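You operate a simulated robot arm through the tools that you are given. There is no shell and no other tool.

The job below is to be done with a simulated robot arm. You get a single attempt, and the scene is never put back.

JOB
Put things in order on the top of the game board. At the end: the grey clip weight stands where the yellow nozzle stood; the purple brush from the top of the game board is on the beige wooden board; the yellow nozzle from the top of the game board stands where the clear tall jar stood; the clear tall jar from the top of the game board is on the green first aid box; whatever was shut is shut again. Leave all else as you found it, and nothing knocked over. Set down upright: brush, tall jar.

The check looks at the end state, three seconds after you hand in, the way a careful person would. Anything else that was tipped, shoved, dropped, spilled or broken makes it a failure.

ROBOT AND FRAMES
A 6-joint arm with a two-finger parallel gripper, fixed in place. Base frame: the origin is at the foot of the arm, x ahead of it, y to its left, z up; the work surface is at about z = 0. Lengths are in mm, angles in rad, forces in N, time in s.
With the tool pointing down near the work surface it reaches from about 120 to 500 mm from the base axis. Its first joint turns from -1.257 to 1.257 rad. Payload 0.65 kg.
The TCP is the grasp point between the finger pads, 25 mm short of the fingertips. In the tool frame z runs along the fingers and y along their closing line. The gripper opens to 76 mm. The fingers are 18 mm wide and 10 mm thick; the gripper's body (36 by 78 mm) begins 45 mm behind the TCP.
Orientation is that of the tool frame in the base frame, as a unit quaternion [x, y, z, w]. With the fingers straight down and closing along the base's y, the tool's x points along the base's -x, its y along +y and its z along -z.

CONTROLS
- The arm moves only by the tool play_rows. Its argument "rows" is a list of rows, each a list of 6 numbers: the shift along the tool's x, y, z in mm, then the turn, a rotation vector about the tool's x, y, z in rad. In form: [[tx, ty, tz, rx, ry, rz], ...]. A call has 1 to 20 rows; each row shifts and turns the commanded pose from where the row before left it, along the tool's axes as they then stand. "claw" is the opening, from 0 (shut) to 1 (fully open), set as the call begins (left out, the last holds). Rows are played at 5 a second. More than 50 mm and 0.15 rad between two rows, or a gripper value outside its range, and nothing of the call is played. A pose out of reach is approached as far as the arm can. The call stops where the force on the tool passes 40 N (or 10 N more than at its start, if that is more) or the arm is blocked; 0.2 s more then pass. The fingers move at their own pace (about 108 mm/s each) and stop on an object; they squeeze with about 25 N. The grip force told is the motor's: it shows also when the fingers shut on nothing. Time passes only in rows, and 0.2 s behind the last, so rows that do not move let the fingers close. It gives the time, the measured TCP pose, the force on the tool (base axes), the opening and the grip force at its end, in the units of the frame above (readings bear some noise), with the torque about the TCP (base axes, N m) and any sound that the robot's microphone picked up, and new pictures: "pictures" is both (left out), scene, wrist or none.
- Cameras (640 x 400 px; columns grow to the right, rows downward): "scene" is fixed at [79.1, 293, 433.4]; the picture's right is [-0.49, -0.87, 0.00], its down [-0.47, 0.27, -0.84] and it looks along [0.73, -0.41, -0.54] (base axes); focal length 214 px, centre (320, 200). "wrist" rides on the gripper at [58, 11, -81] in the tool frame; the picture's right is [-0.18, 0.98, 0.00], its down [-0.75, -0.14, -0.64] and it looks along [-0.63, -0.12, 0.77] (tool axes); focal length 243 px, centre (320, 200).
- point_at(camera, pixels): for up to 12 pixels [column, row] of the newest picture of that camera ("zoom" is the newest enlarged one), the place [x, y, z] in the base frame of the surface seen there, good to about 2 mm, but the place of the scene camera against the robot may be out by one fixed shift of up to 25 mm in any direction. No time passes.
- enlarge(camera, box): a new picture of the part [left, top, right, bottom] of that camera's present view, enlarged. No time passes.
- finish_job(): hands the job in; it is judged then, once.

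Open the gripper and draw the arm clear of the work before you hand the job in, unless the task says otherwise.

The tools are called after "Request:" as a command line: name --pt "numbers of a row" for each row, then --argument value for the rest, lists and objects as JSON in quotes. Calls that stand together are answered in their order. play_rows: Moves the arm, as the interface text tells. Its arguments: {"type":"object","properties":{"rows":{"type":"array"},"claw":{"type":"number"},"pictures":{"type":"string","enum":["both","scene","wrist","none"]}},"required":["rows"]} The other tools are called the same way: point_at (camera, pixels) gives the place of the surface under pixels of a picture; enlarge (camera, box) takes an enlarged picture of a part of a camera's view; finish_job () hands the job in.

At the start:

```text
time: 0.0
eef_pos: [222.4, 64.1, 330.6]
orientation: [0.0, 1.0, 0.0, 0.0]
contact_force: [1.2, 0.3, -0.3]
wrist_torque: [-0.01, 0.0, 0.0]
finger_gap: 76.0
gripper_force: 0.0
```

scene: 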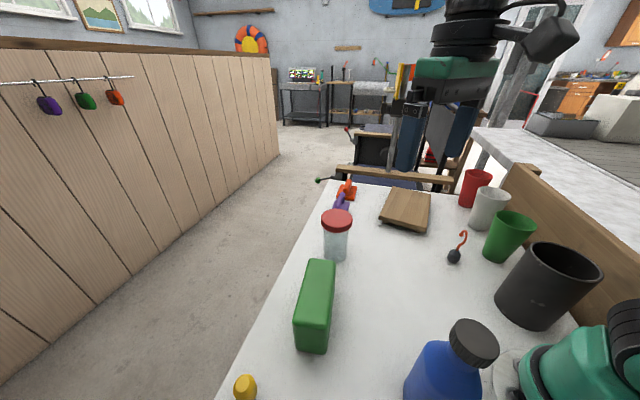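
wrist: 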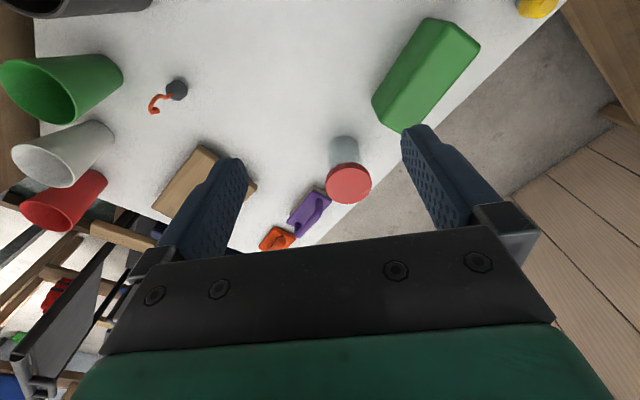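

I see the table ("game board" top) with a yellow nozzle at scene (245,387), green box (316,305), clear jar with red lid (336,235), purple brush (342,203), orange item (347,190), wooden board (406,210), clip weight (456,252). I take enlarged pictures to look more closely.

Request:
enlarge --camera "scene" --box '[280, 160, 480, 285]'

Request:
enlarge --camera "wrist" --box '[120, 0, 600, 300]'

Request:
point_at --camera "wrist" --pixels '[[177, 89], [155, 103], [427, 70], [349, 183], [343, 150], [310, 210], [277, 238], [190, 185], [540, 5], [300, 60], [240, 200]]'

Request:
point_at --camera "scene" --pixels '[[245, 387], [318, 280], [336, 218], [336, 245], [342, 203], [347, 190], [406, 208], [454, 256], [464, 234], [380, 280], [312, 335]]'

```text
3.20 times, centred on (380, 222) of scene
```

zoom: 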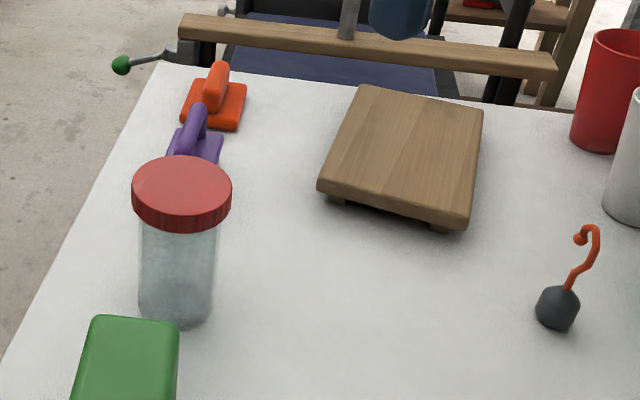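

```text
1.33 times, centred on (360, 150) of wrist
```

zoom: 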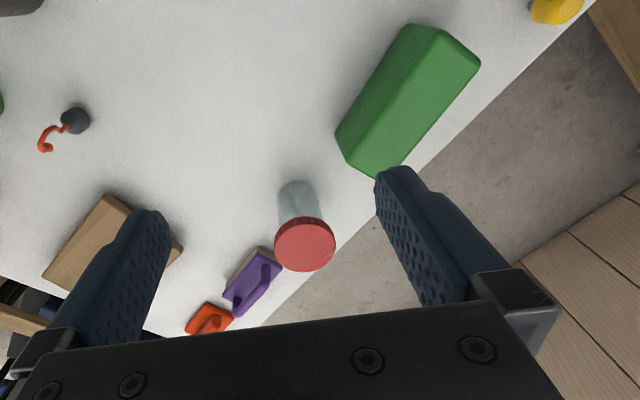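

```text
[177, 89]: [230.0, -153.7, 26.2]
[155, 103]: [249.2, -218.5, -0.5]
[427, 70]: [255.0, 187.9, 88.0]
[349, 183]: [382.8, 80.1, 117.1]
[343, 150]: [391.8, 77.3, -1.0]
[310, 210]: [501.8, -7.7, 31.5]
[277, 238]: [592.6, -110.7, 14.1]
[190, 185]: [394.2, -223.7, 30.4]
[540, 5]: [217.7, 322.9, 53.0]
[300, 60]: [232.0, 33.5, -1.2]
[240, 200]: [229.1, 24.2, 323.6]
```

```text
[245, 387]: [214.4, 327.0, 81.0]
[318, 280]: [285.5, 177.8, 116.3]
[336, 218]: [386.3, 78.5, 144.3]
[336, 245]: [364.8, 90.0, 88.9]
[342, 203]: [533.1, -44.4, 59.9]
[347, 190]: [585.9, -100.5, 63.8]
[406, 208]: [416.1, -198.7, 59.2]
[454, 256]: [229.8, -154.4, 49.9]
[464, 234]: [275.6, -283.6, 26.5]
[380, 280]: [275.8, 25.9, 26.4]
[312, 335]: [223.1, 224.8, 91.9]
```

The scene camera's height reading is about 26 mm too high compared with the wrist camera (table reads 26 vs -1). I now locate the obstacles (blue bottle, pot, cups) and outline points of the box, jar and wooden board.

Request:
point_at --camera "scene" --pixels '[[472, 338], [440, 370], [560, 265], [530, 310], [512, 222], [500, 255], [490, 195], [475, 180], [590, 350], [505, 385], [420, 300], [535, 190]]'

Request:
point_at --camera "scene" --pixels '[[310, 262], [333, 263], [297, 320], [327, 325], [393, 190], [431, 194], [382, 220], [424, 231], [336, 258], [324, 215], [351, 215], [337, 211]]'

Request:
point_at --camera "wrist" --pixels '[[428, 22], [478, 48], [375, 100], [402, 130], [333, 145], [357, 145], [332, 185], [367, 185], [200, 150], [160, 208], [250, 180], [170, 95]]'

```text
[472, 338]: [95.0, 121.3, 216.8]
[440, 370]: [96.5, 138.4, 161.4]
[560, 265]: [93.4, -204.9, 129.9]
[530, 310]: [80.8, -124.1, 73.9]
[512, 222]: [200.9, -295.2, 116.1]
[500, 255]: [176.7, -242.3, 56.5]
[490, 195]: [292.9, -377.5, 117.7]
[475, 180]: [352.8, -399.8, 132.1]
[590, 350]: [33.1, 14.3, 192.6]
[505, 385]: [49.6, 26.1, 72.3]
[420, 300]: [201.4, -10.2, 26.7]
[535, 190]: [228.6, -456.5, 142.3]
```

```text
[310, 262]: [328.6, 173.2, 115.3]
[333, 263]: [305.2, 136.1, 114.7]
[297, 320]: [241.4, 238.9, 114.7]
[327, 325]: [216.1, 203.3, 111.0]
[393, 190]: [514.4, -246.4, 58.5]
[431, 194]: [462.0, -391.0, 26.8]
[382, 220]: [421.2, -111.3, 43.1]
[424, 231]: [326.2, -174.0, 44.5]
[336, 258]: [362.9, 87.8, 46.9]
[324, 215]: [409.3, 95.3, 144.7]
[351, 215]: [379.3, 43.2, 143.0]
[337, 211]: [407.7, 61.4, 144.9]
```

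```text
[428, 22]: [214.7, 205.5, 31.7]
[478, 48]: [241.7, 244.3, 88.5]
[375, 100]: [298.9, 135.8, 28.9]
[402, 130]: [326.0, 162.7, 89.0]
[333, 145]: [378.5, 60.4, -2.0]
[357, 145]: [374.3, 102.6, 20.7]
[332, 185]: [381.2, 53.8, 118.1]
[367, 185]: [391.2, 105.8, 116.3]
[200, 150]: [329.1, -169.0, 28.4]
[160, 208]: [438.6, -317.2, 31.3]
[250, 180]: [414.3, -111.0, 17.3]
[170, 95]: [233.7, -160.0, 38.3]
```

Box top is at z≈89, about 110×44 mm; the jar is about 118 tall at (385,78). I move the arm to the far-middle, high above everything, to view the brush and the wooden board more closely.

Request:
play_rows --pt "-32 -16 17.5 0 0 0" --pt "-32 -16 17.5 0 0 0" --pt "-32 -16 17.5 0 0 0" --pt "-32 -16 17.5 0 0 0" --pt "0 0 0 0 0 0" --claw 1

```text
time: 1.2
eef_pos: [349.5, -0.6, 261.1]
orientation: [0.0, 1.0, 0.001, 0.0]
contact_force: [-0.1, -0.2, 0.1]
wrist_torque: [-0.02, -0.03, 0.01]
finger_gap: 75.9
gripper_force: 0.1
```

scene: 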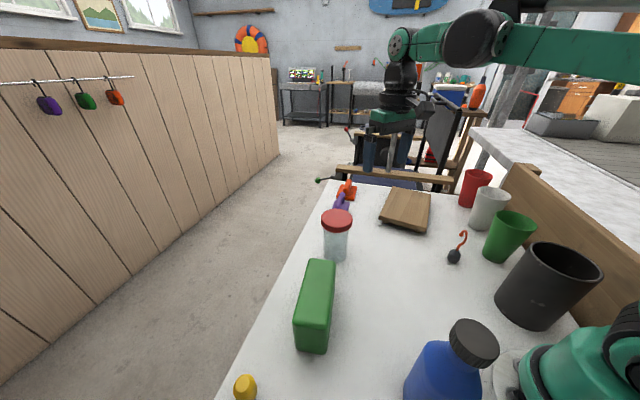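
wrist: 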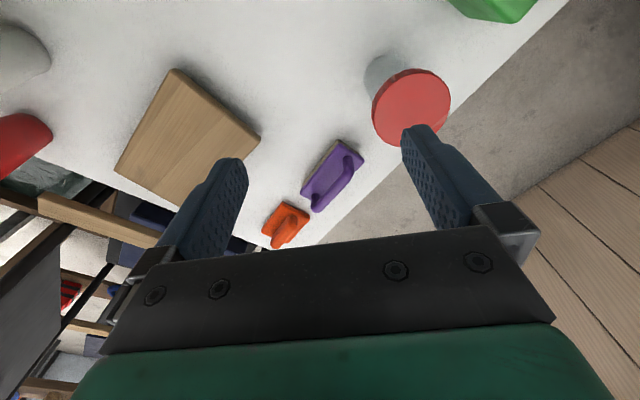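

The purple brush is at wrist (332,175) and the orange one at (285,224). I enlarge the region and measure the brush and the wooden board.

Request:
enlarge --camera "wrist" --box '[240, 110, 400, 260]'

Request:
point_at --camera "wrist" --pixels '[[341, 142], [363, 158], [302, 190], [322, 210], [345, 160], [335, 178], [319, 196], [352, 170], [325, 172], [285, 205], [286, 224], [290, 235]]'

Request:
point_at --camera "wrist" --pixels '[[177, 71], [258, 138], [117, 168], [185, 210], [190, 140], [230, 150], [410, 103], [393, 60], [375, 75], [440, 120], [410, 72], [300, 120]]'

```text
2.67 times, centred on (320, 185) of wrist
```

zoom: 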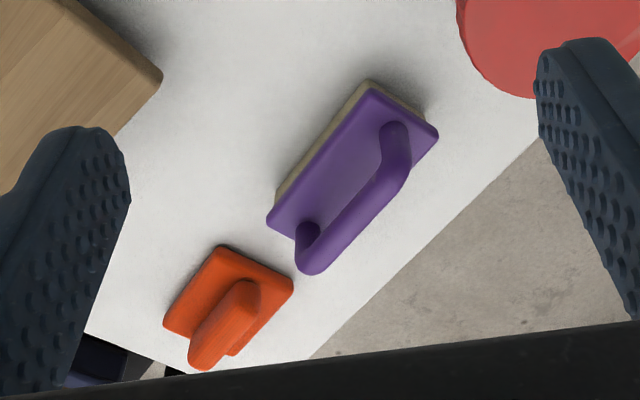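

```text
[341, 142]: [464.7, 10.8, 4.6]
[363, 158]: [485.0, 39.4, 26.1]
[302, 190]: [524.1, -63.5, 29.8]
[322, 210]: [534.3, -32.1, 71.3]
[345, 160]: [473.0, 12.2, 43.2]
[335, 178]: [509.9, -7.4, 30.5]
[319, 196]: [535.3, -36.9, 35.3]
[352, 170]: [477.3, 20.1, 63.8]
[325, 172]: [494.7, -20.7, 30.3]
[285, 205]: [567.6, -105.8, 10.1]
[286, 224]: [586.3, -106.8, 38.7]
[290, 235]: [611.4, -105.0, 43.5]
```

```text
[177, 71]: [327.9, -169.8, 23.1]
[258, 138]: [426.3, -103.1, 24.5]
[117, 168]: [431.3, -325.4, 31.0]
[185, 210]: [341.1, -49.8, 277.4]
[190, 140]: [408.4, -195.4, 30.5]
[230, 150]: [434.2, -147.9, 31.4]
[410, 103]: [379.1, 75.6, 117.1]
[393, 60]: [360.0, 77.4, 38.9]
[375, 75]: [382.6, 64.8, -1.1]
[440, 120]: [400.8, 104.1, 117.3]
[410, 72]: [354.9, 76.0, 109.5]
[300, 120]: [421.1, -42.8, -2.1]
```

The brush has a bristle block, a purple plate at z≈30 and a bridging handle up to z≈70, long axis diagonal. I measure finer points on the enlarged picture.

Request:
point_at --camera "zoom" --pixels '[[372, 92], [435, 135], [272, 215], [393, 130], [398, 165], [375, 195], [345, 228], [318, 260], [308, 230], [330, 245], [365, 215], [350, 150]]'

Request:
point_at --camera "zoom" --pixels '[[402, 180], [385, 210], [370, 190], [355, 205], [355, 235], [340, 215], [335, 260], [310, 270], [300, 262], [405, 130], [385, 125], [410, 160]]'

```text
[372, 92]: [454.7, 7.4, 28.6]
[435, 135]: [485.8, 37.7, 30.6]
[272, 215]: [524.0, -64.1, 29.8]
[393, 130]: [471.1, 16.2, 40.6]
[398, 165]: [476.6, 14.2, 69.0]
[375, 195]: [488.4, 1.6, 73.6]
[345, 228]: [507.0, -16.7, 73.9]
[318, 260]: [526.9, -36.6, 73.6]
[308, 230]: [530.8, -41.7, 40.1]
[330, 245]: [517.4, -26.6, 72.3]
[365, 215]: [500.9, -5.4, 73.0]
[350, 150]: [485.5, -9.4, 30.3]
```

```text
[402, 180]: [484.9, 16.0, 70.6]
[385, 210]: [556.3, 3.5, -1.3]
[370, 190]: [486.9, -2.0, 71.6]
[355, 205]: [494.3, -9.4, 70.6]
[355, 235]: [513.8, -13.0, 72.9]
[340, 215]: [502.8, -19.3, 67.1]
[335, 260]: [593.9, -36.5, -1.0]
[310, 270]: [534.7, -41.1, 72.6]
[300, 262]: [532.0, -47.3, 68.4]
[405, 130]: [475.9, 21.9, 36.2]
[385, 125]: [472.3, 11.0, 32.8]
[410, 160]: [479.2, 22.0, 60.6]
```

The brush handle is centred at about (505,-12), its direction -45.5°, top z 74, and 12 mm thick. First the jar: I move above it (lid centre near (382,78), top 118) and check the alignment before lowering.

Request:
play_rows --pt "-11 26 16 0 0 0" --pt "-11 26 16 0 0 0" --pt "-10.5 26.6 16 0 0 0" --pt "0 0 0 0 0 0"

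```text
time: 2.2
eef_pos: [384.5, 80.7, 211.3]
orientation: [0.0, 1.0, 0.0, -0.001]
contact_force: [0.0, 0.2, -0.9]
wrist_torque: [0.03, -0.03, -0.01]
finger_gap: 75.7
gripper_force: 0.0
```

scene: 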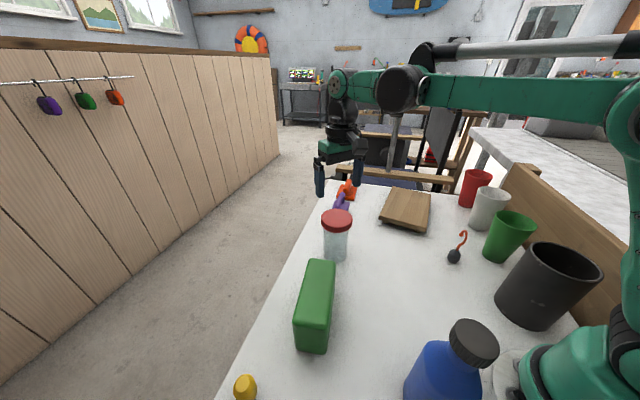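
wrist: 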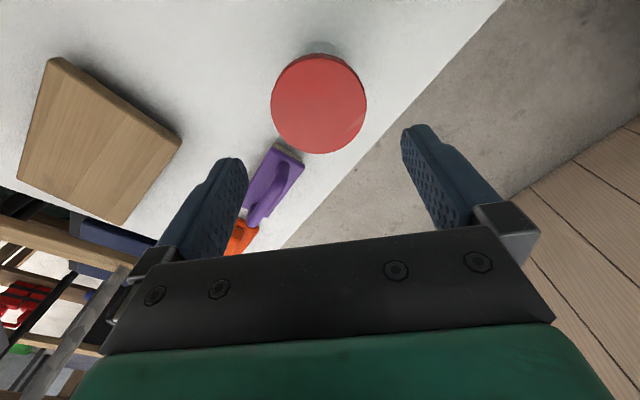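

The lid appears centred at wrist (318,103), nearly where the tool axis would meet it. I measure its edges and look at the scene view up close for the lid height.

Request:
point_at --camera "wrist" --pixels '[[274, 104], [363, 104], [318, 58], [318, 150], [318, 103], [318, 48], [318, 53]]'

Request:
enlarge --camera "scene" --box '[280, 190, 392, 270]'

```text
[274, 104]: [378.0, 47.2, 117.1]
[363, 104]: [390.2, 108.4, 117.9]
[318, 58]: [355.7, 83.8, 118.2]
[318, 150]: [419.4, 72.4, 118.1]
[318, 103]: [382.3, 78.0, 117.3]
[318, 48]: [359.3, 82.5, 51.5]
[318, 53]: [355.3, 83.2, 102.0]
```

```text
5.00 times, centred on (336, 230) of scene
```

zoom: 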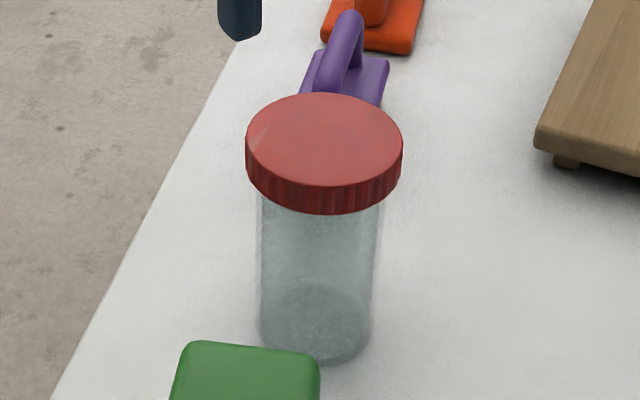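

The lid is about 64 mm across, centred at about (386,78), rim roughly z 101–118, and the fingers (76 mm gap) line up. I lower straight down to TCP z≈109 to straddle the lid.

Request:
play_rows --pt "-2 0 30 0 0 0" --pt "0 0 30 0 0 0" --pt "0 0 25 0 0 0" --pt "0 0 18 0 0 0" --pt "0 0 0 0 0 0"

```text
time: 3.4
eef_pos: [384.7, 79.1, 110.3]
orientation: [0.001, 1.0, 0.0, -0.001]
contact_force: [0.3, -0.6, -0.6]
wrist_torque: [-0.04, 0.0, 0.01]
finger_gap: 75.9
gripper_force: 0.1
```

scene: 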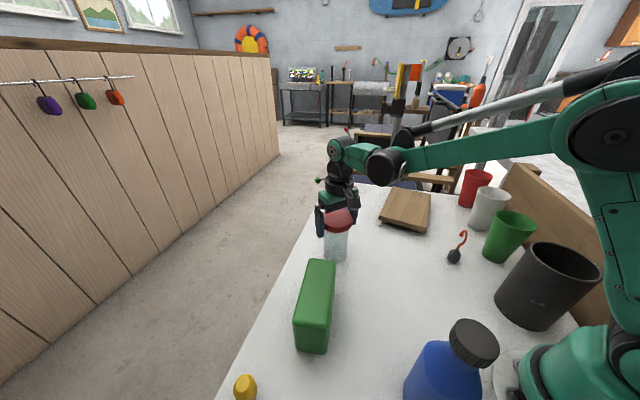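
wrist: 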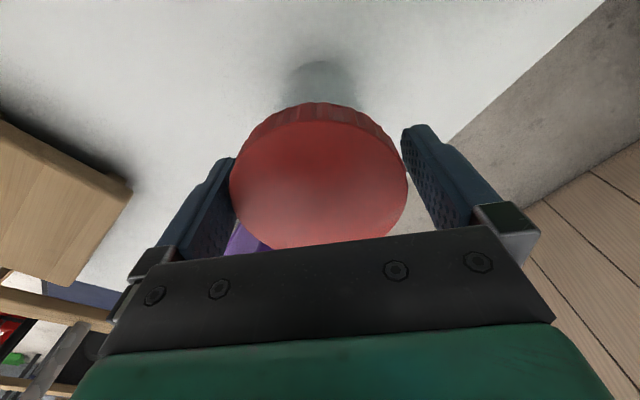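

The lid sits between the fingers (wrist lid spans 230–408, fingers at 235 and 405) with no contact force. I close the claw and wait.

Request:
play_rows --pt "0 0 0 0 0 0" --pt "0 0 0 0 0 0" --pt "0 0 0 0 0 0" --pt "0 0 0 0 0 0" --claw 0

```text
time: 4.4
eef_pos: [385.4, 79.1, 109.9]
orientation: [0.0, 1.0, 0.0, 0.0]
contact_force: [0.2, -0.4, -0.4]
wrist_torque: [-0.02, 0.0, 0.01]
finger_gap: 65.8
gripper_force: 25.1
```

scene: 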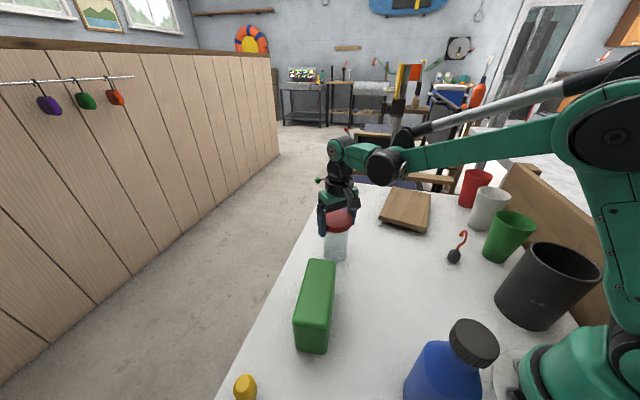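
wrist: 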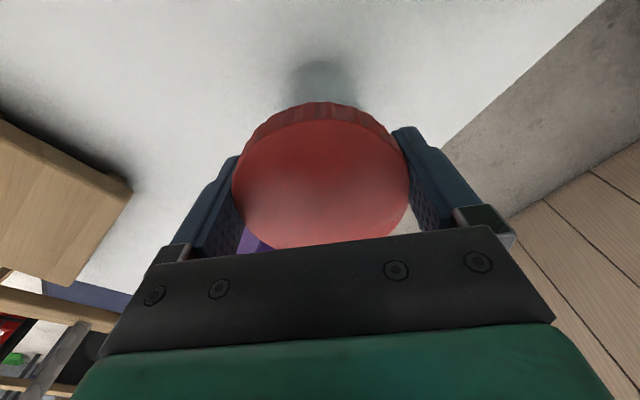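

The claw stopped on the lid at a gap of 65.8 mm with 25 N. I lift 30 mm gently and check that the body comes along with the lid.

Request:
play_rows --pt "0 0 -10 0 0 0" --pt "0 0 -10 0 0 0" --pt "0 0 -10 0 0 0" --pt "0 0 0 0 0 0"

Request:
enlarge --camera "scene" --box '[280, 170, 392, 270]'

```text
time: 5.4
eef_pos: [385.0, 78.1, 139.9]
orientation: [0.0, 1.0, 0.0, 0.0]
contact_force: [-0.2, 0.2, -1.2]
wrist_torque: [-0.01, 0.0, 0.01]
finger_gap: 65.9
gripper_force: 25.3
```

scene: 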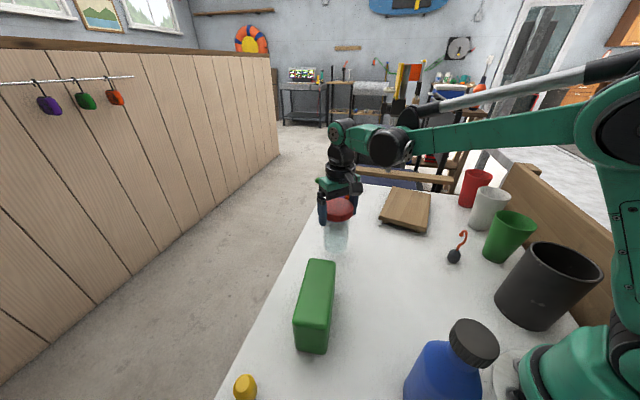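
wrist: 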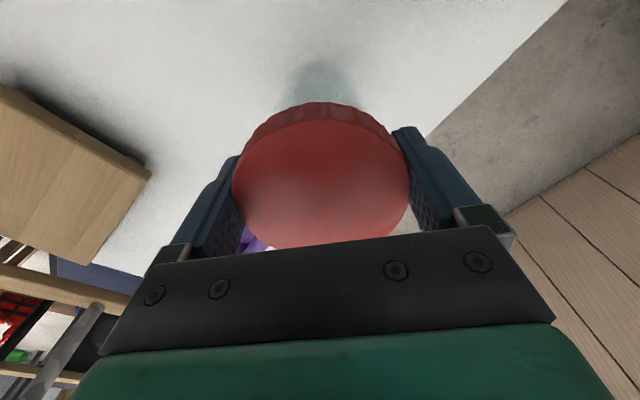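

```text
4.00 times, centred on (336, 220) of scene
```

zoom: 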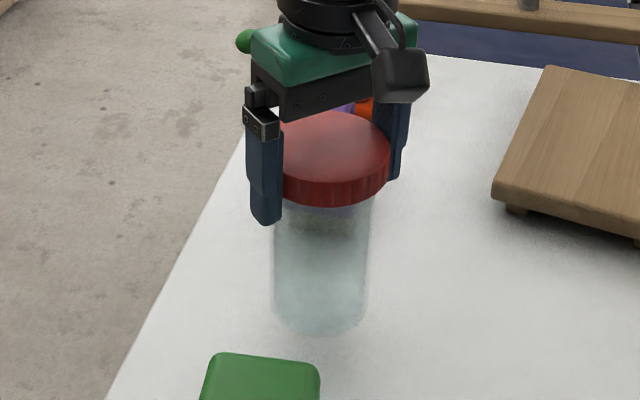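

The body lifts with the lid; the jar is held well (bottom now ~30 mm up). I lift to about z 240 and meanwhile measure the green box top from an enlarged scene view.

Request:
play_rows --pt "0 0 -30 0 0 0" --pt "0 0 -35 0 0 0" --pt "0 0 -35 0 0 0" --pt "0 0 0 0 0 0"

Request:
enlarge --camera "scene" --box '[220, 240, 380, 400]'

```text
time: 6.4
eef_pos: [386.0, 80.1, 238.7]
orientation: [-0.001, 1.0, 0.0, 0.0]
contact_force: [-0.5, 0.0, -0.7]
wrist_torque: [0.01, -0.01, -0.01]
finger_gap: 66.1
gripper_force: 25.3
```

scene: 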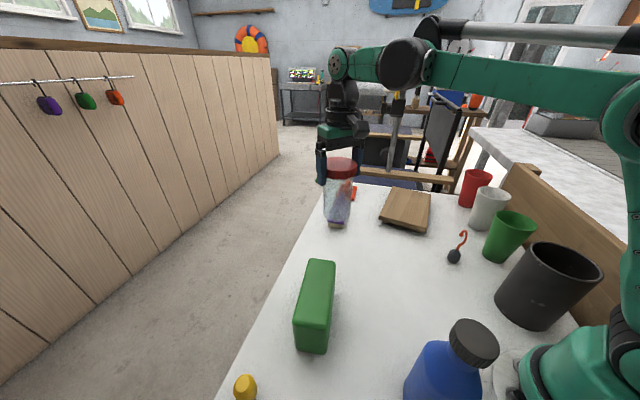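
wrist: 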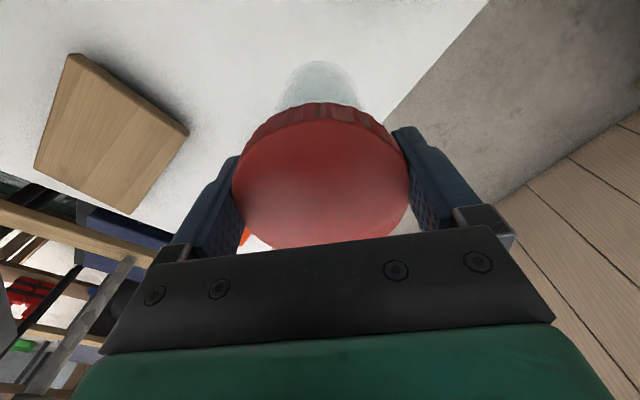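

```text
2.50 times, centred on (300, 320) of scene
```

zoom: 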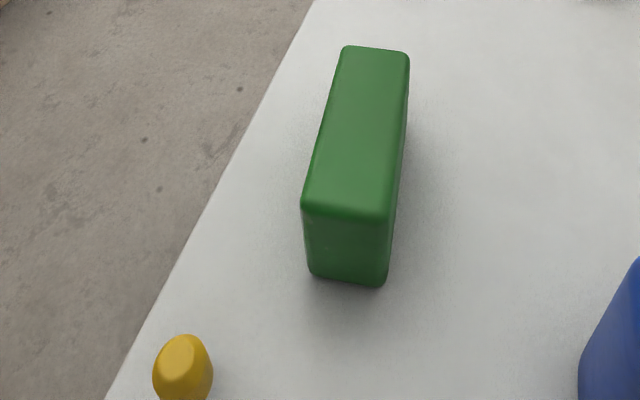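

The box top's corners are seen at zoom (348,50), (404,57), (307,200), (386,212). I measure these and points along the edges.

Request:
point_at --camera "zoom" --pixels '[[348, 51], [404, 58], [308, 198], [384, 210], [325, 125], [402, 130], [376, 50], [346, 206], [362, 125], [184, 345], [184, 375], [345, 270]]'

```text
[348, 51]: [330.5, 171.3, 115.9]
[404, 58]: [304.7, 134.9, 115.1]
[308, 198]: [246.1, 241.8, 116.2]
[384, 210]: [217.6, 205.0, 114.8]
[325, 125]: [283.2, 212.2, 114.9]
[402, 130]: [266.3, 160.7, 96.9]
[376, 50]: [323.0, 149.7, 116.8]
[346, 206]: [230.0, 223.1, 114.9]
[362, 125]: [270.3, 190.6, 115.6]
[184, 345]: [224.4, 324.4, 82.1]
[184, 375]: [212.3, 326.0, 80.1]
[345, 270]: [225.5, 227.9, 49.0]
```

Box top centre is (274.7,188.3), z 89, size about 112×46. I also measure the arm's own link heights to judge clearance over the blue bottle later.

Request:
point_at --camera "scene" --pixels '[[600, 105], [520, 95], [440, 80], [410, 65], [345, 65], [345, 100], [620, 200], [480, 330], [345, 130], [362, 125], [475, 350], [450, 325]]'

```text
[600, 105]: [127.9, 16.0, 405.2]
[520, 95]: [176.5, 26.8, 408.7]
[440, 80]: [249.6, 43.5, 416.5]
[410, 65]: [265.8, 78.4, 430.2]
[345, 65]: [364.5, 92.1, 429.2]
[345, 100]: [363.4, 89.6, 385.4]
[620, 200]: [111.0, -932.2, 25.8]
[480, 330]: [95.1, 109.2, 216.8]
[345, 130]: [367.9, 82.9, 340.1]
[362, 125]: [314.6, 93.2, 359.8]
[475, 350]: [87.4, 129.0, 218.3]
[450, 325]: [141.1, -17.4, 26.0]
```

Arm links stay above z≈350 here, and the bottle cap top is at z≈190, so there is clearance. I carry the jar to above the box centre at the same height (jar bottom at ~130, above the box top at 89).

Request:
play_rows --pt "22 22 0 0 0 0" --pt "22 22 0 0 0 0" --pt "22 22 0 0 0 0" --pt "22 22 0 0 0 0" --pt "22.2 21.6 0 0 0 0" --pt "0 0 0 0 0 0" --pt "0 0 0 0 0 0"

Request:
enlarge --camera "scene" --box '[200, 160, 440, 400]'

```text
time: 8.0
eef_pos: [273.8, 190.3, 237.4]
orientation: [0.0, 1.0, 0.0, 0.0]
contact_force: [0.3, 0.1, 0.0]
wrist_torque: [0.02, -0.01, 0.04]
finger_gap: 66.0
gripper_force: 25.4
```

scene: 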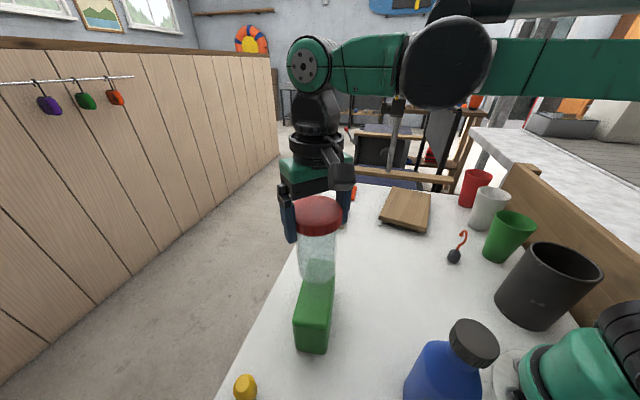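
wrist: 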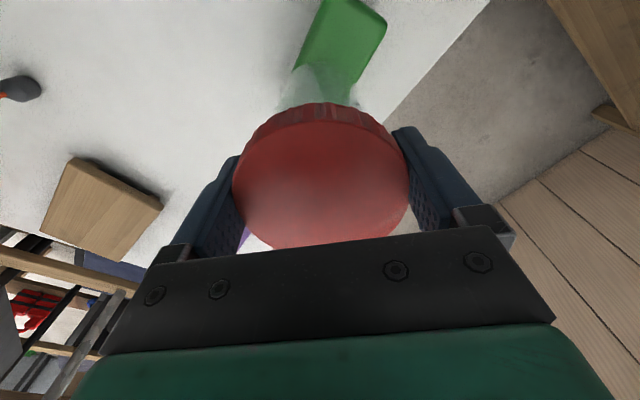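

```text
1.67 times, centred on (320, 280) of scene
```

zoom: 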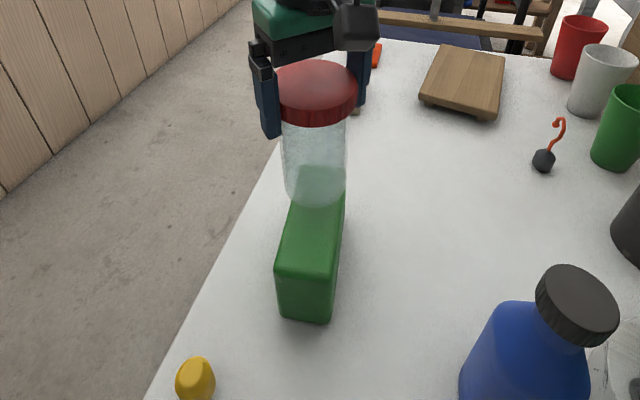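

The jar hangs over the box. I verify the box top position using the wrist view points near (345,20), (386,25), (302,62), (360,78).

Request:
point_at --camera "wrist" --pixels '[[345, 20], [384, 26], [300, 58], [360, 76], [318, 6], [372, 4], [318, 180], [318, 112]]'

```text
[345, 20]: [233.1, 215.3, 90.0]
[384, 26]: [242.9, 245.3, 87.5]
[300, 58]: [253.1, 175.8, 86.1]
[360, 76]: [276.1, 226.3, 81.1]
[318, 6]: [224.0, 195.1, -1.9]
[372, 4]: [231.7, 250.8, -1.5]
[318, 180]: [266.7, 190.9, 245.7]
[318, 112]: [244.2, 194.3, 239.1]
```

Wrist and scene readings agree that the box centreline is under the jar (perpendicular offset under 2 mm). I lower 36 mm, leaving about 5 mm, then step down gently.

Request:
play_rows --pt "0 0 14 0 0 0" --pt "0 0 12 0 0 0" --pt "0 0 10 0 0 0" --pt "0 0 1.5 0 0 0" --pt "0 0 1 0 0 0" --pt "0 0 0 0 0 0" --pictures "scene"

Request:
enlarge --camera "scene" --box '[260, 180, 380, 360]'

```text
time: 9.4
eef_pos: [276.4, 189.8, 199.3]
orientation: [0.0, 1.0, 0.0, 0.001]
contact_force: [0.8, -0.7, 0.2]
wrist_torque: [-0.01, 0.02, -0.03]
finger_gap: 65.8
gripper_force: 25.4
```

scene: 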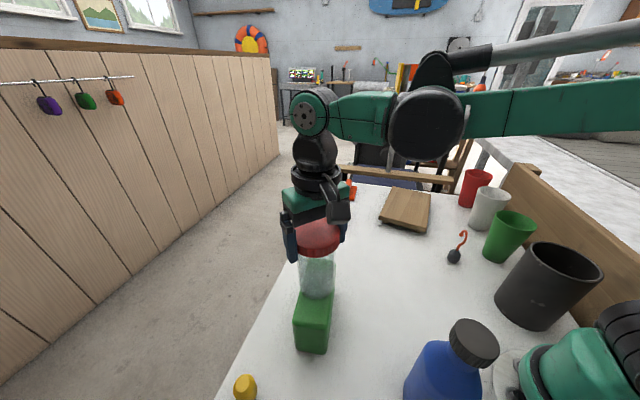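

```text
2.22 times, centred on (320, 270) of scene
```

zoom: 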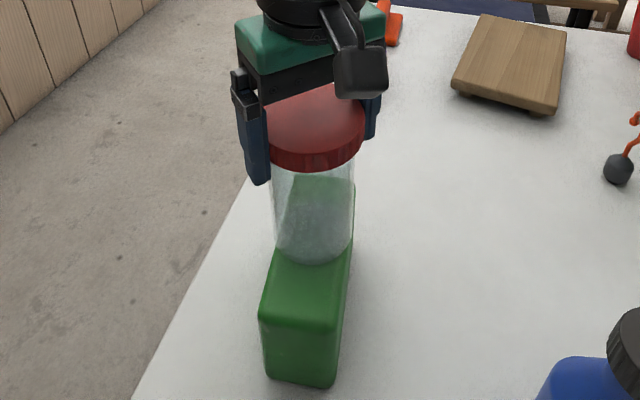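

No contact yet (force near 0, TCP z ≈ 200). I step down by less than a millimetre per row until the force shows contact.

Request:
play_rows --pt "0 0 0.8 0 0 0" --pt "0 0 0.8 0 0 0" --pt "0 0 0 0 0 0" --pictures "none"

Request:
play_rows --pt "0 0 0.7 0 0 0" --pt "0 0 0 0 0 0" --pictures "none"

```text
time: 10.2
eef_pos: [276.2, 189.9, 198.5]
orientation: [0.0, 1.0, 0.0, 0.0]
contact_force: [1.8, -0.8, 4.3]
wrist_torque: [0.09, -0.15, -0.04]
finger_gap: 65.9
gripper_force: 24.4
```

```text
time: 10.8
eef_pos: [273.8, 187.2, 199.3]
orientation: [0.0, 1.0, 0.0, 0.0]
contact_force: [0.8, 1.9, 4.9]
wrist_torque: [0.28, -0.13, 0.0]
finger_gap: 65.8
gripper_force: 25.6
```

Contact is made (about 4.5 N upward). I open the claw fully and wait, then raise straight up.

Request:
play_rows --pt "0 0 0 0 0 0" --pt "0 0 0 0 0 0" --pt "0 0 0 0 0 0" --claw 1

Request:
enlarge --camera "scene" --box '[260, 180, 380, 360]'

```text
time: 11.6
eef_pos: [275.1, 188.9, 199.2]
orientation: [0.001, 1.0, 0.0, -0.001]
contact_force: [0.0, 0.3, 0.8]
wrist_torque: [0.01, 0.0, -0.01]
finger_gap: 75.9
gripper_force: 0.1
```

scene: 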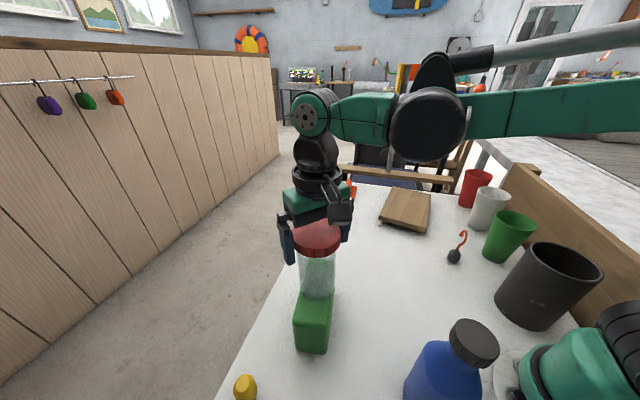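
wrist: 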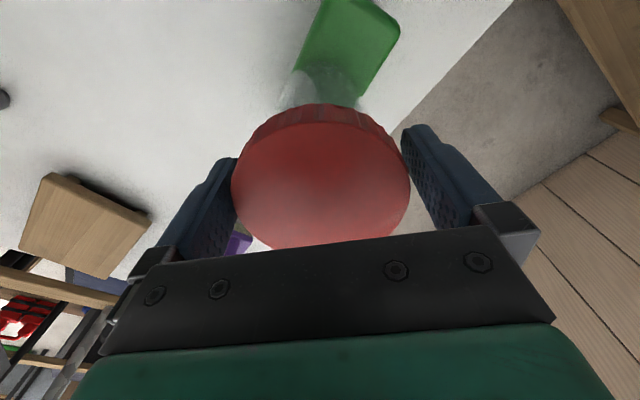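

```text
2.22 times, centred on (320, 270) of scene
```

zoom: 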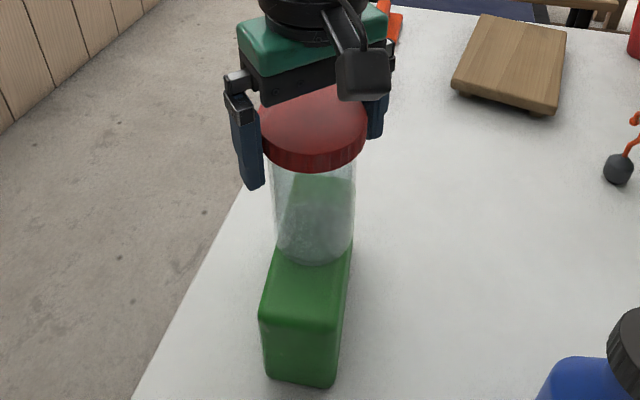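

The jar stands on the box, released. I raise 100 mm and then move over the nozzle area at high level to view it.

Request:
play_rows --pt "0 0 -10 0 0 0" --pt "0 0 -30 0 0 0" --pt "0 0 -35 0 0 0" --pt "0 0 -35 0 0 0" --pt "15 33 0 0 0 0" --pt "15 33 0 0 0 0" --pt "14 34 0 0 0 0" --pt "14 34 0 0 0 0" --pt "0 0 0 0 0 0"

Request:
enlarge --camera "wrist" --box '[220, 30, 420, 180]'

Request:
enlarge --camera "scene" --box '[200, 180, 380, 400]'

```text
time: 13.6
eef_pos: [218.8, 324.9, 307.2]
orientation: [0.001, 1.0, -0.001, 0.0]
contact_force: [0.4, 0.2, -0.2]
wrist_torque: [-0.02, 0.02, 0.03]
finger_gap: 76.2
gripper_force: 0.0
```

scene: 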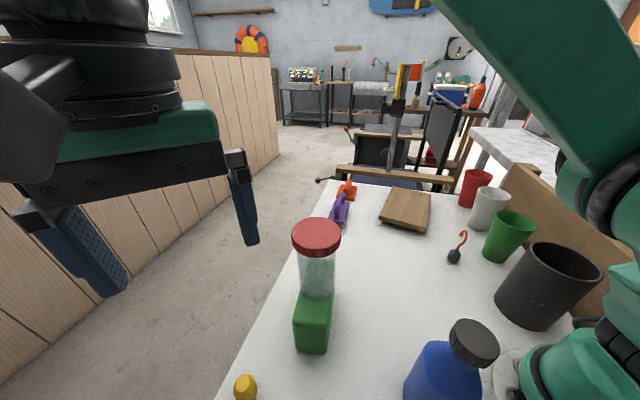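
wrist: 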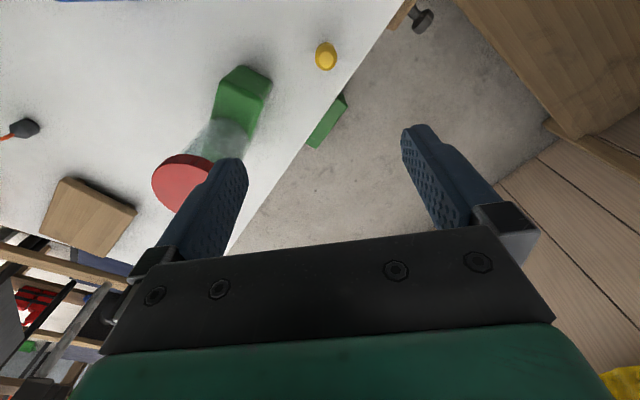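

```text
2.67 times, centred on (320, 105) of wrist
```

zoom: 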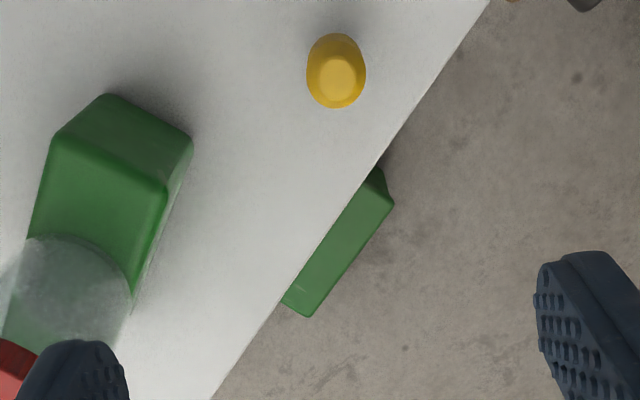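

```text
1.82 times, centred on (290, 290) of scene
```

zoom: 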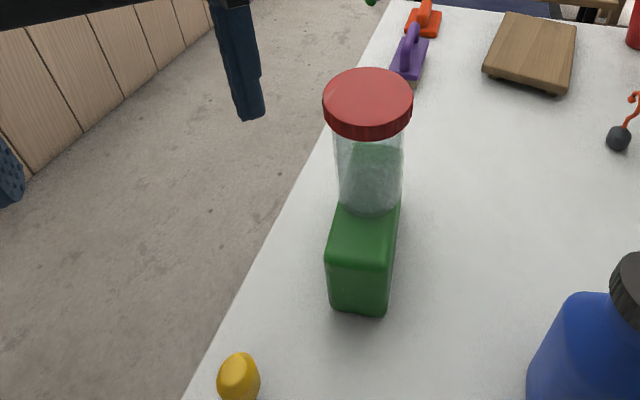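

The nozzle is a tapered yellow piece seen at wrist (326,56). I measure its top and outline.

Request:
enlarge --camera "wrist" --box '[296, 34, 356, 74]'

Request:
point_at --camera "wrist" --pixels '[[327, 59], [325, 45], [316, 57], [336, 57], [326, 69], [320, 60], [333, 60], [327, 53], [327, 65], [325, 41]]'

Request:
point_at --camera "scene" --pixels '[[317, 230], [295, 237], [340, 237], [317, 222], [317, 250], [245, 382], [245, 376], [236, 385], [255, 385]]'

```text
10.00 times, centred on (326, 54) of wrist
```

zoom: 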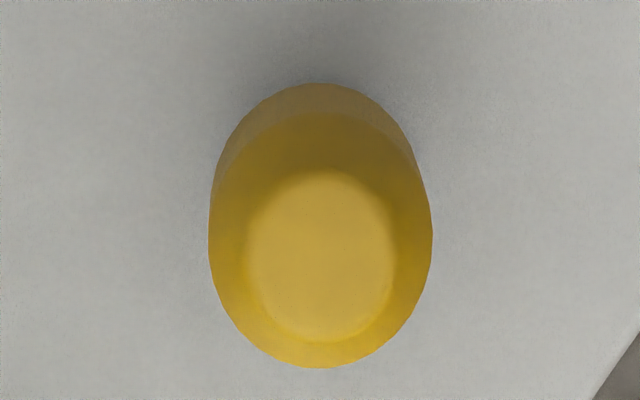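

```text
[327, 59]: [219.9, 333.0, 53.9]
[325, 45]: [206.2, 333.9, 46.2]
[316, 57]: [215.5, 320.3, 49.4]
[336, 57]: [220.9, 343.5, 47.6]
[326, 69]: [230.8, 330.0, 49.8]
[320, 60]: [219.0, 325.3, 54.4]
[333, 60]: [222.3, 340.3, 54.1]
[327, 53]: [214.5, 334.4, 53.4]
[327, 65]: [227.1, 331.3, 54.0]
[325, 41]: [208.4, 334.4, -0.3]
```

```text
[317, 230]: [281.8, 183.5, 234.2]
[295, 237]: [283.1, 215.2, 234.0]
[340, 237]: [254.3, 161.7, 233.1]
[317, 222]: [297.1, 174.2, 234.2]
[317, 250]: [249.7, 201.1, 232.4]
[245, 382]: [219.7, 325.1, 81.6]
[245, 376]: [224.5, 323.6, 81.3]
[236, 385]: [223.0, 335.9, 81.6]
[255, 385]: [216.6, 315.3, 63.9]
```

The nozzle top centre works out to about (218,331), z≈54, body ~28 mm across. I lower to TCP z≈110 above it and check alignment and arm clearance over the blue bottle.

Request:
play_rows --pt "-1 8 20 0 0 0" --pt "0 0 40 0 0 0" --pt "0 0 45 0 0 0" --pt "0 0 45 0 0 0" --pt "0 0 30 0 0 0" --pt "0 0 18 0 0 0" --pt "0 0 0 0 0 0"

Request:
point_at --camera "wrist" --pixels '[[319, 120], [319, 150]]'

```text
time: 15.2
eef_pos: [217.8, 332.3, 108.2]
orientation: [0.001, 1.0, 0.0, 0.0]
contact_force: [0.2, 0.3, -0.6]
wrist_torque: [-0.03, 0.02, -0.01]
finger_gap: 76.0
gripper_force: 0.1
```

scene: 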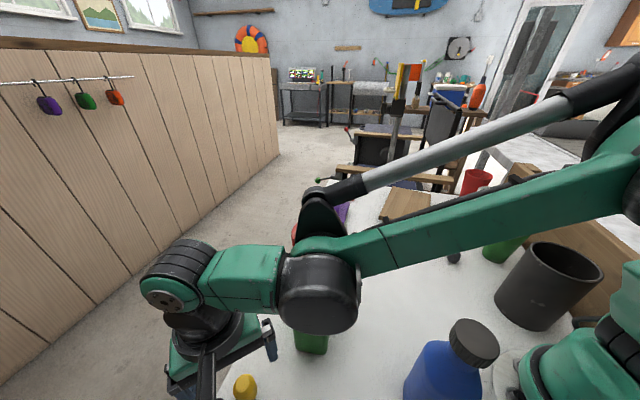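
wrist: 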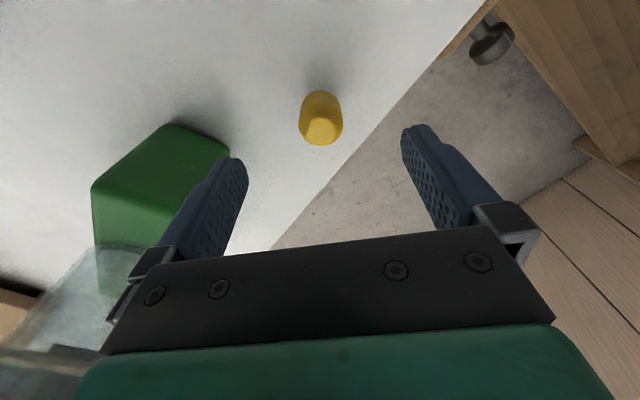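

```text
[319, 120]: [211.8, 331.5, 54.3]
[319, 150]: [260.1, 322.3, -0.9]
```

The nozzle's top (321,131) sits right on the tool axis and the arm clears the bottle widely. I lower 77 mm to TCP z≈33 with the fingers straddling the nozzle.

Request:
play_rows --pt "-1.5 0.5 25 0 0 0" --pt "0 0 25 0 0 0" --pt "0 0 17 0 0 0" --pt "0 0 10 0 0 0" --pt "0 0 0 0 0 0"

Request:
enlarge --camera "wrist" --box '[200, 80, 440, 240]'

```text
time: 16.4
eef_pos: [220.3, 332.4, 32.7]
orientation: [-0.001, 1.0, -0.001, 0.0]
contact_force: [-0.7, 0.3, 0.0]
wrist_torque: [0.03, 0.01, -0.01]
finger_gap: 76.0
gripper_force: 0.1
```

scene: 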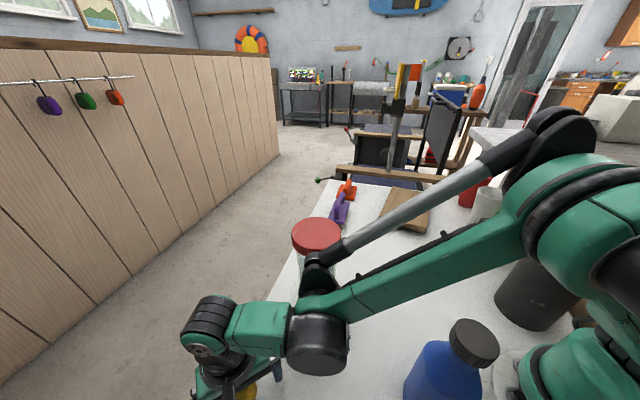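
wrist: 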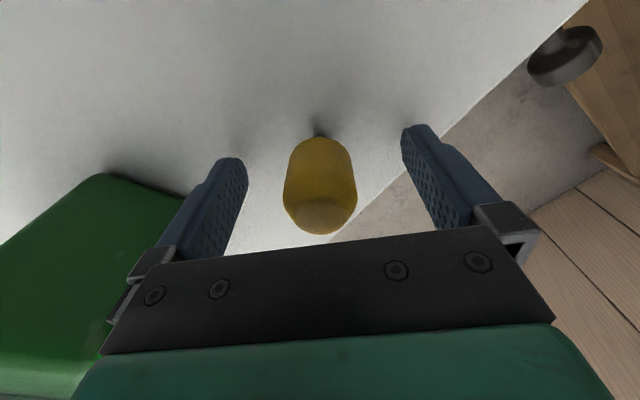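

```text
2.50 times, centred on (320, 160) of wrist
```

zoom: 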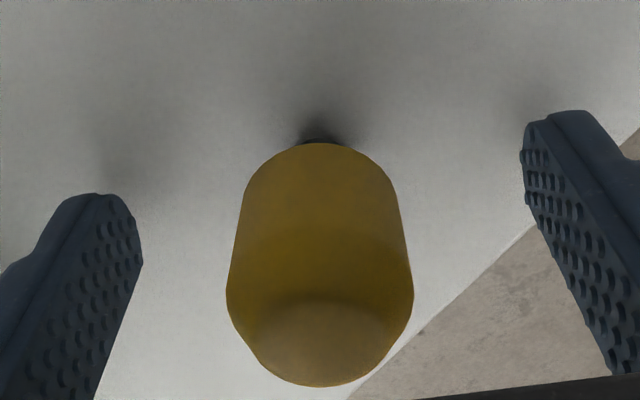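

The nozzle (wrist 284–357) is centred between the fingers. I close on it and wait.

Request:
play_rows --pt "0 0 0 0 0 0" --pt "0 0 0 0 0 0" --pt "0 0 0 0 0 0" --pt "0 0 0 0 0 0" --claw 0 --pictures "wrist"

```text
time: 17.4
eef_pos: [220.4, 332.0, 32.5]
orientation: [0.0, 1.0, 0.001, 0.0]
contact_force: [0.2, 0.4, -0.3]
wrist_torque: [-0.03, -0.05, -0.01]
finger_gap: 26.6
gripper_force: 24.8
```

wrist: 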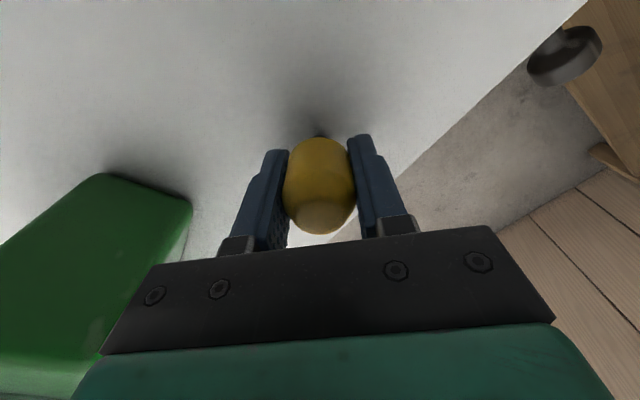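

The nozzle is gripped (gap 26.6 mm, 25 N). I lift straight up to z≈285 so everything clears the jar on the box (top 207).

Request:
play_rows --pt "0 0 -10 0 0 0" --pt "0 0 -20 0 0 0" --pt "0 0 -35 0 0 0" --pt "0 0 -45 0 0 0" --pt "0 0 -48 0 0 0" --pt "0 0 -48 0 0 0" --pt "0 0 -46 0 0 0" --pt "0 0 0 0 0 0"

Request:
enlarge --camera "wrist" --box '[200, 80, 440, 240]'

```text
time: 19.2
eef_pos: [223.2, 332.0, 286.9]
orientation: [0.0, 1.0, 0.0, 0.0]
contact_force: [0.1, 0.3, -0.6]
wrist_torque: [0.0, -0.03, 0.0]
finger_gap: 26.6
gripper_force: 25.1
```

scene: 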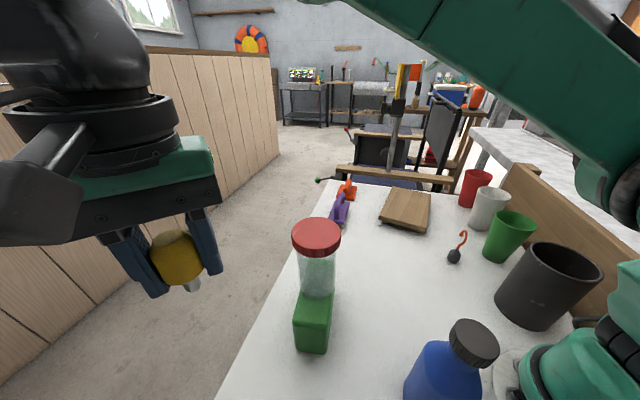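
wrist: 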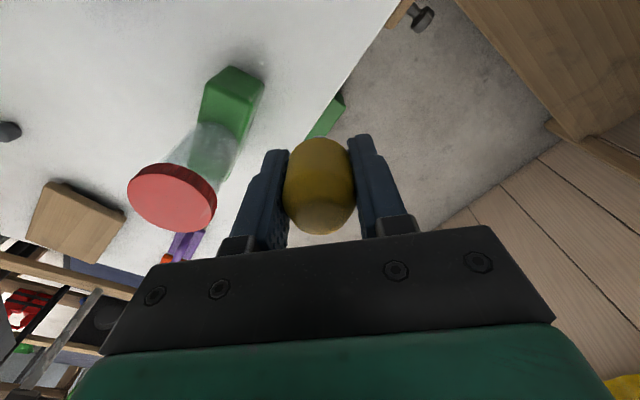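

```text
2.50 times, centred on (320, 160) of wrist
```

zoom: 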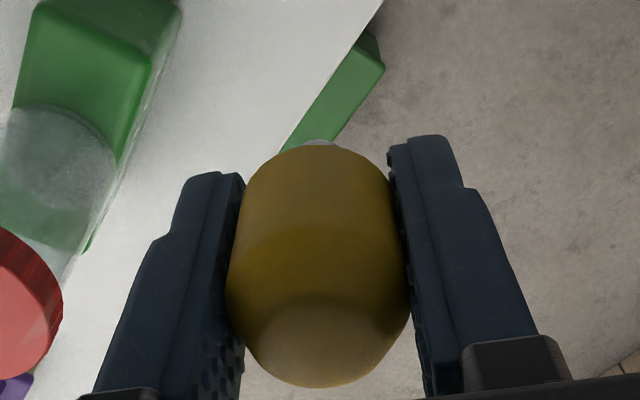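

The nozzle shows a metallic tip at its lower end (scene (193,285)). I enlarge to see the bottom shape.

Request:
enlarge --camera "scene" --box '[120, 210, 240, 300]'

Request:
point_at --camera "scene" --pixels '[[193, 288], [193, 282], [180, 245], [180, 272], [175, 235], [190, 275]]'

```text
4.44 times, centred on (180, 255) of scene
```

zoom: 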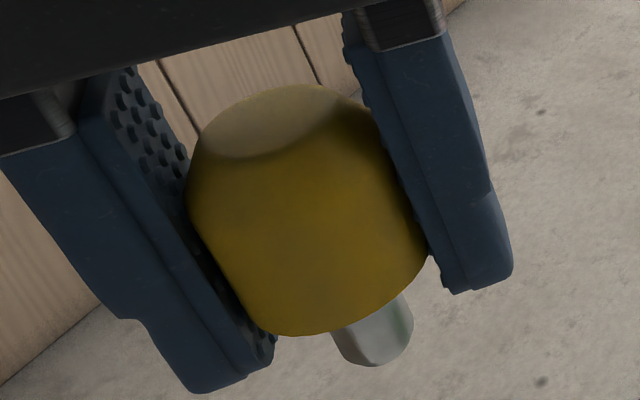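

```text
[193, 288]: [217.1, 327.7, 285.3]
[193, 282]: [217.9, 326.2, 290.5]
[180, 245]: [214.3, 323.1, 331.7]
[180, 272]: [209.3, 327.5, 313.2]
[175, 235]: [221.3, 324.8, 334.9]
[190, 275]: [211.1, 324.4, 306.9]
```

The nozzle stands on a small metal stem, still vertical in the grip. I carry it at z≈286 over to the jar's former place (385,79).

Request:
play_rows --pt "-20 -30 0 0 0 0" --pt "-21 -32 0 0 0 0" --pt "-21 -32 0 0 0 0" --pt "-21 -32 0 0 0 0" --pt "-21 -32 0 0 0 0" --pt "-21 -32 0 0 0 0" --pt "-21 -32 0 0 0 0" --pt "-19.7 -30.1 0 0 0 0" --pt "0 0 0 0 0 0" --pt "0 0 40 0 0 0" --pt "0 0 45 0 0 0" --pt "0 0 45 0 0 0" --pt "0 0 40 0 0 0" --pt "0 0 0 0 0 0"

Request:
enlarge --camera "scene" --box '[270, 150, 400, 280]'

```text
time: 22.2
eef_pos: [385.2, 81.1, 115.5]
orientation: [0.0, 1.0, 0.001, 0.0]
contact_force: [-0.6, -1.1, -0.4]
wrist_torque: [0.01, 0.0, 0.0]
finger_gap: 26.6
gripper_force: 25.0
```

scene: 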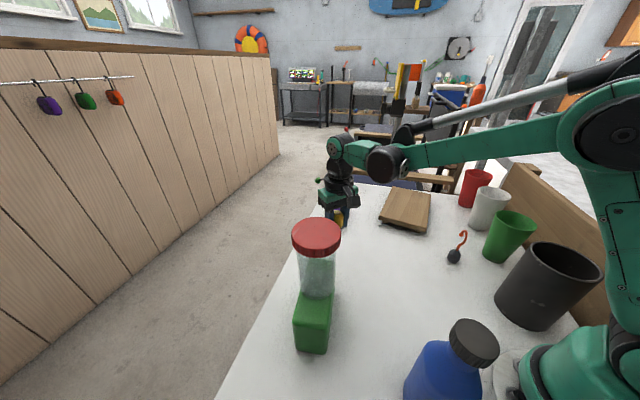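
wrist: 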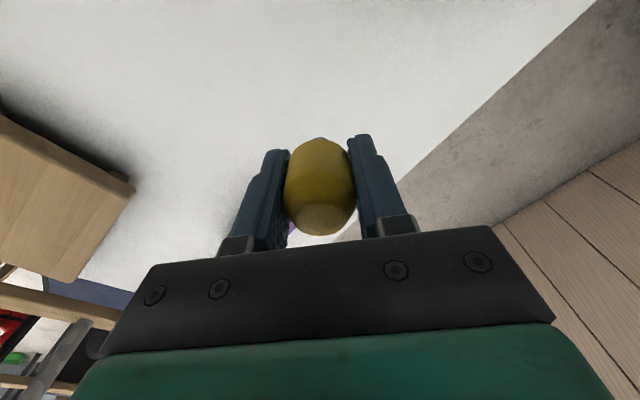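

```text
3.08 times, centred on (335, 215) of scene
```

zoom: 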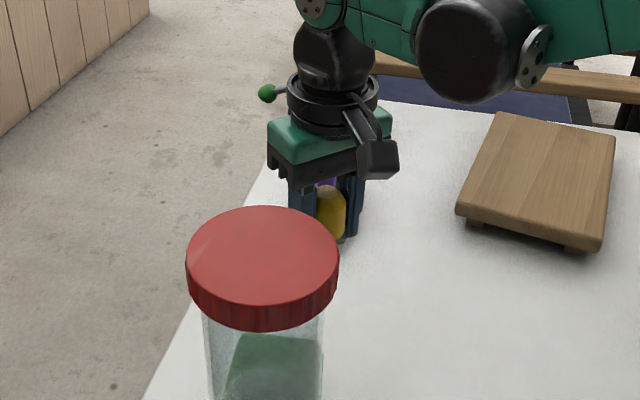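

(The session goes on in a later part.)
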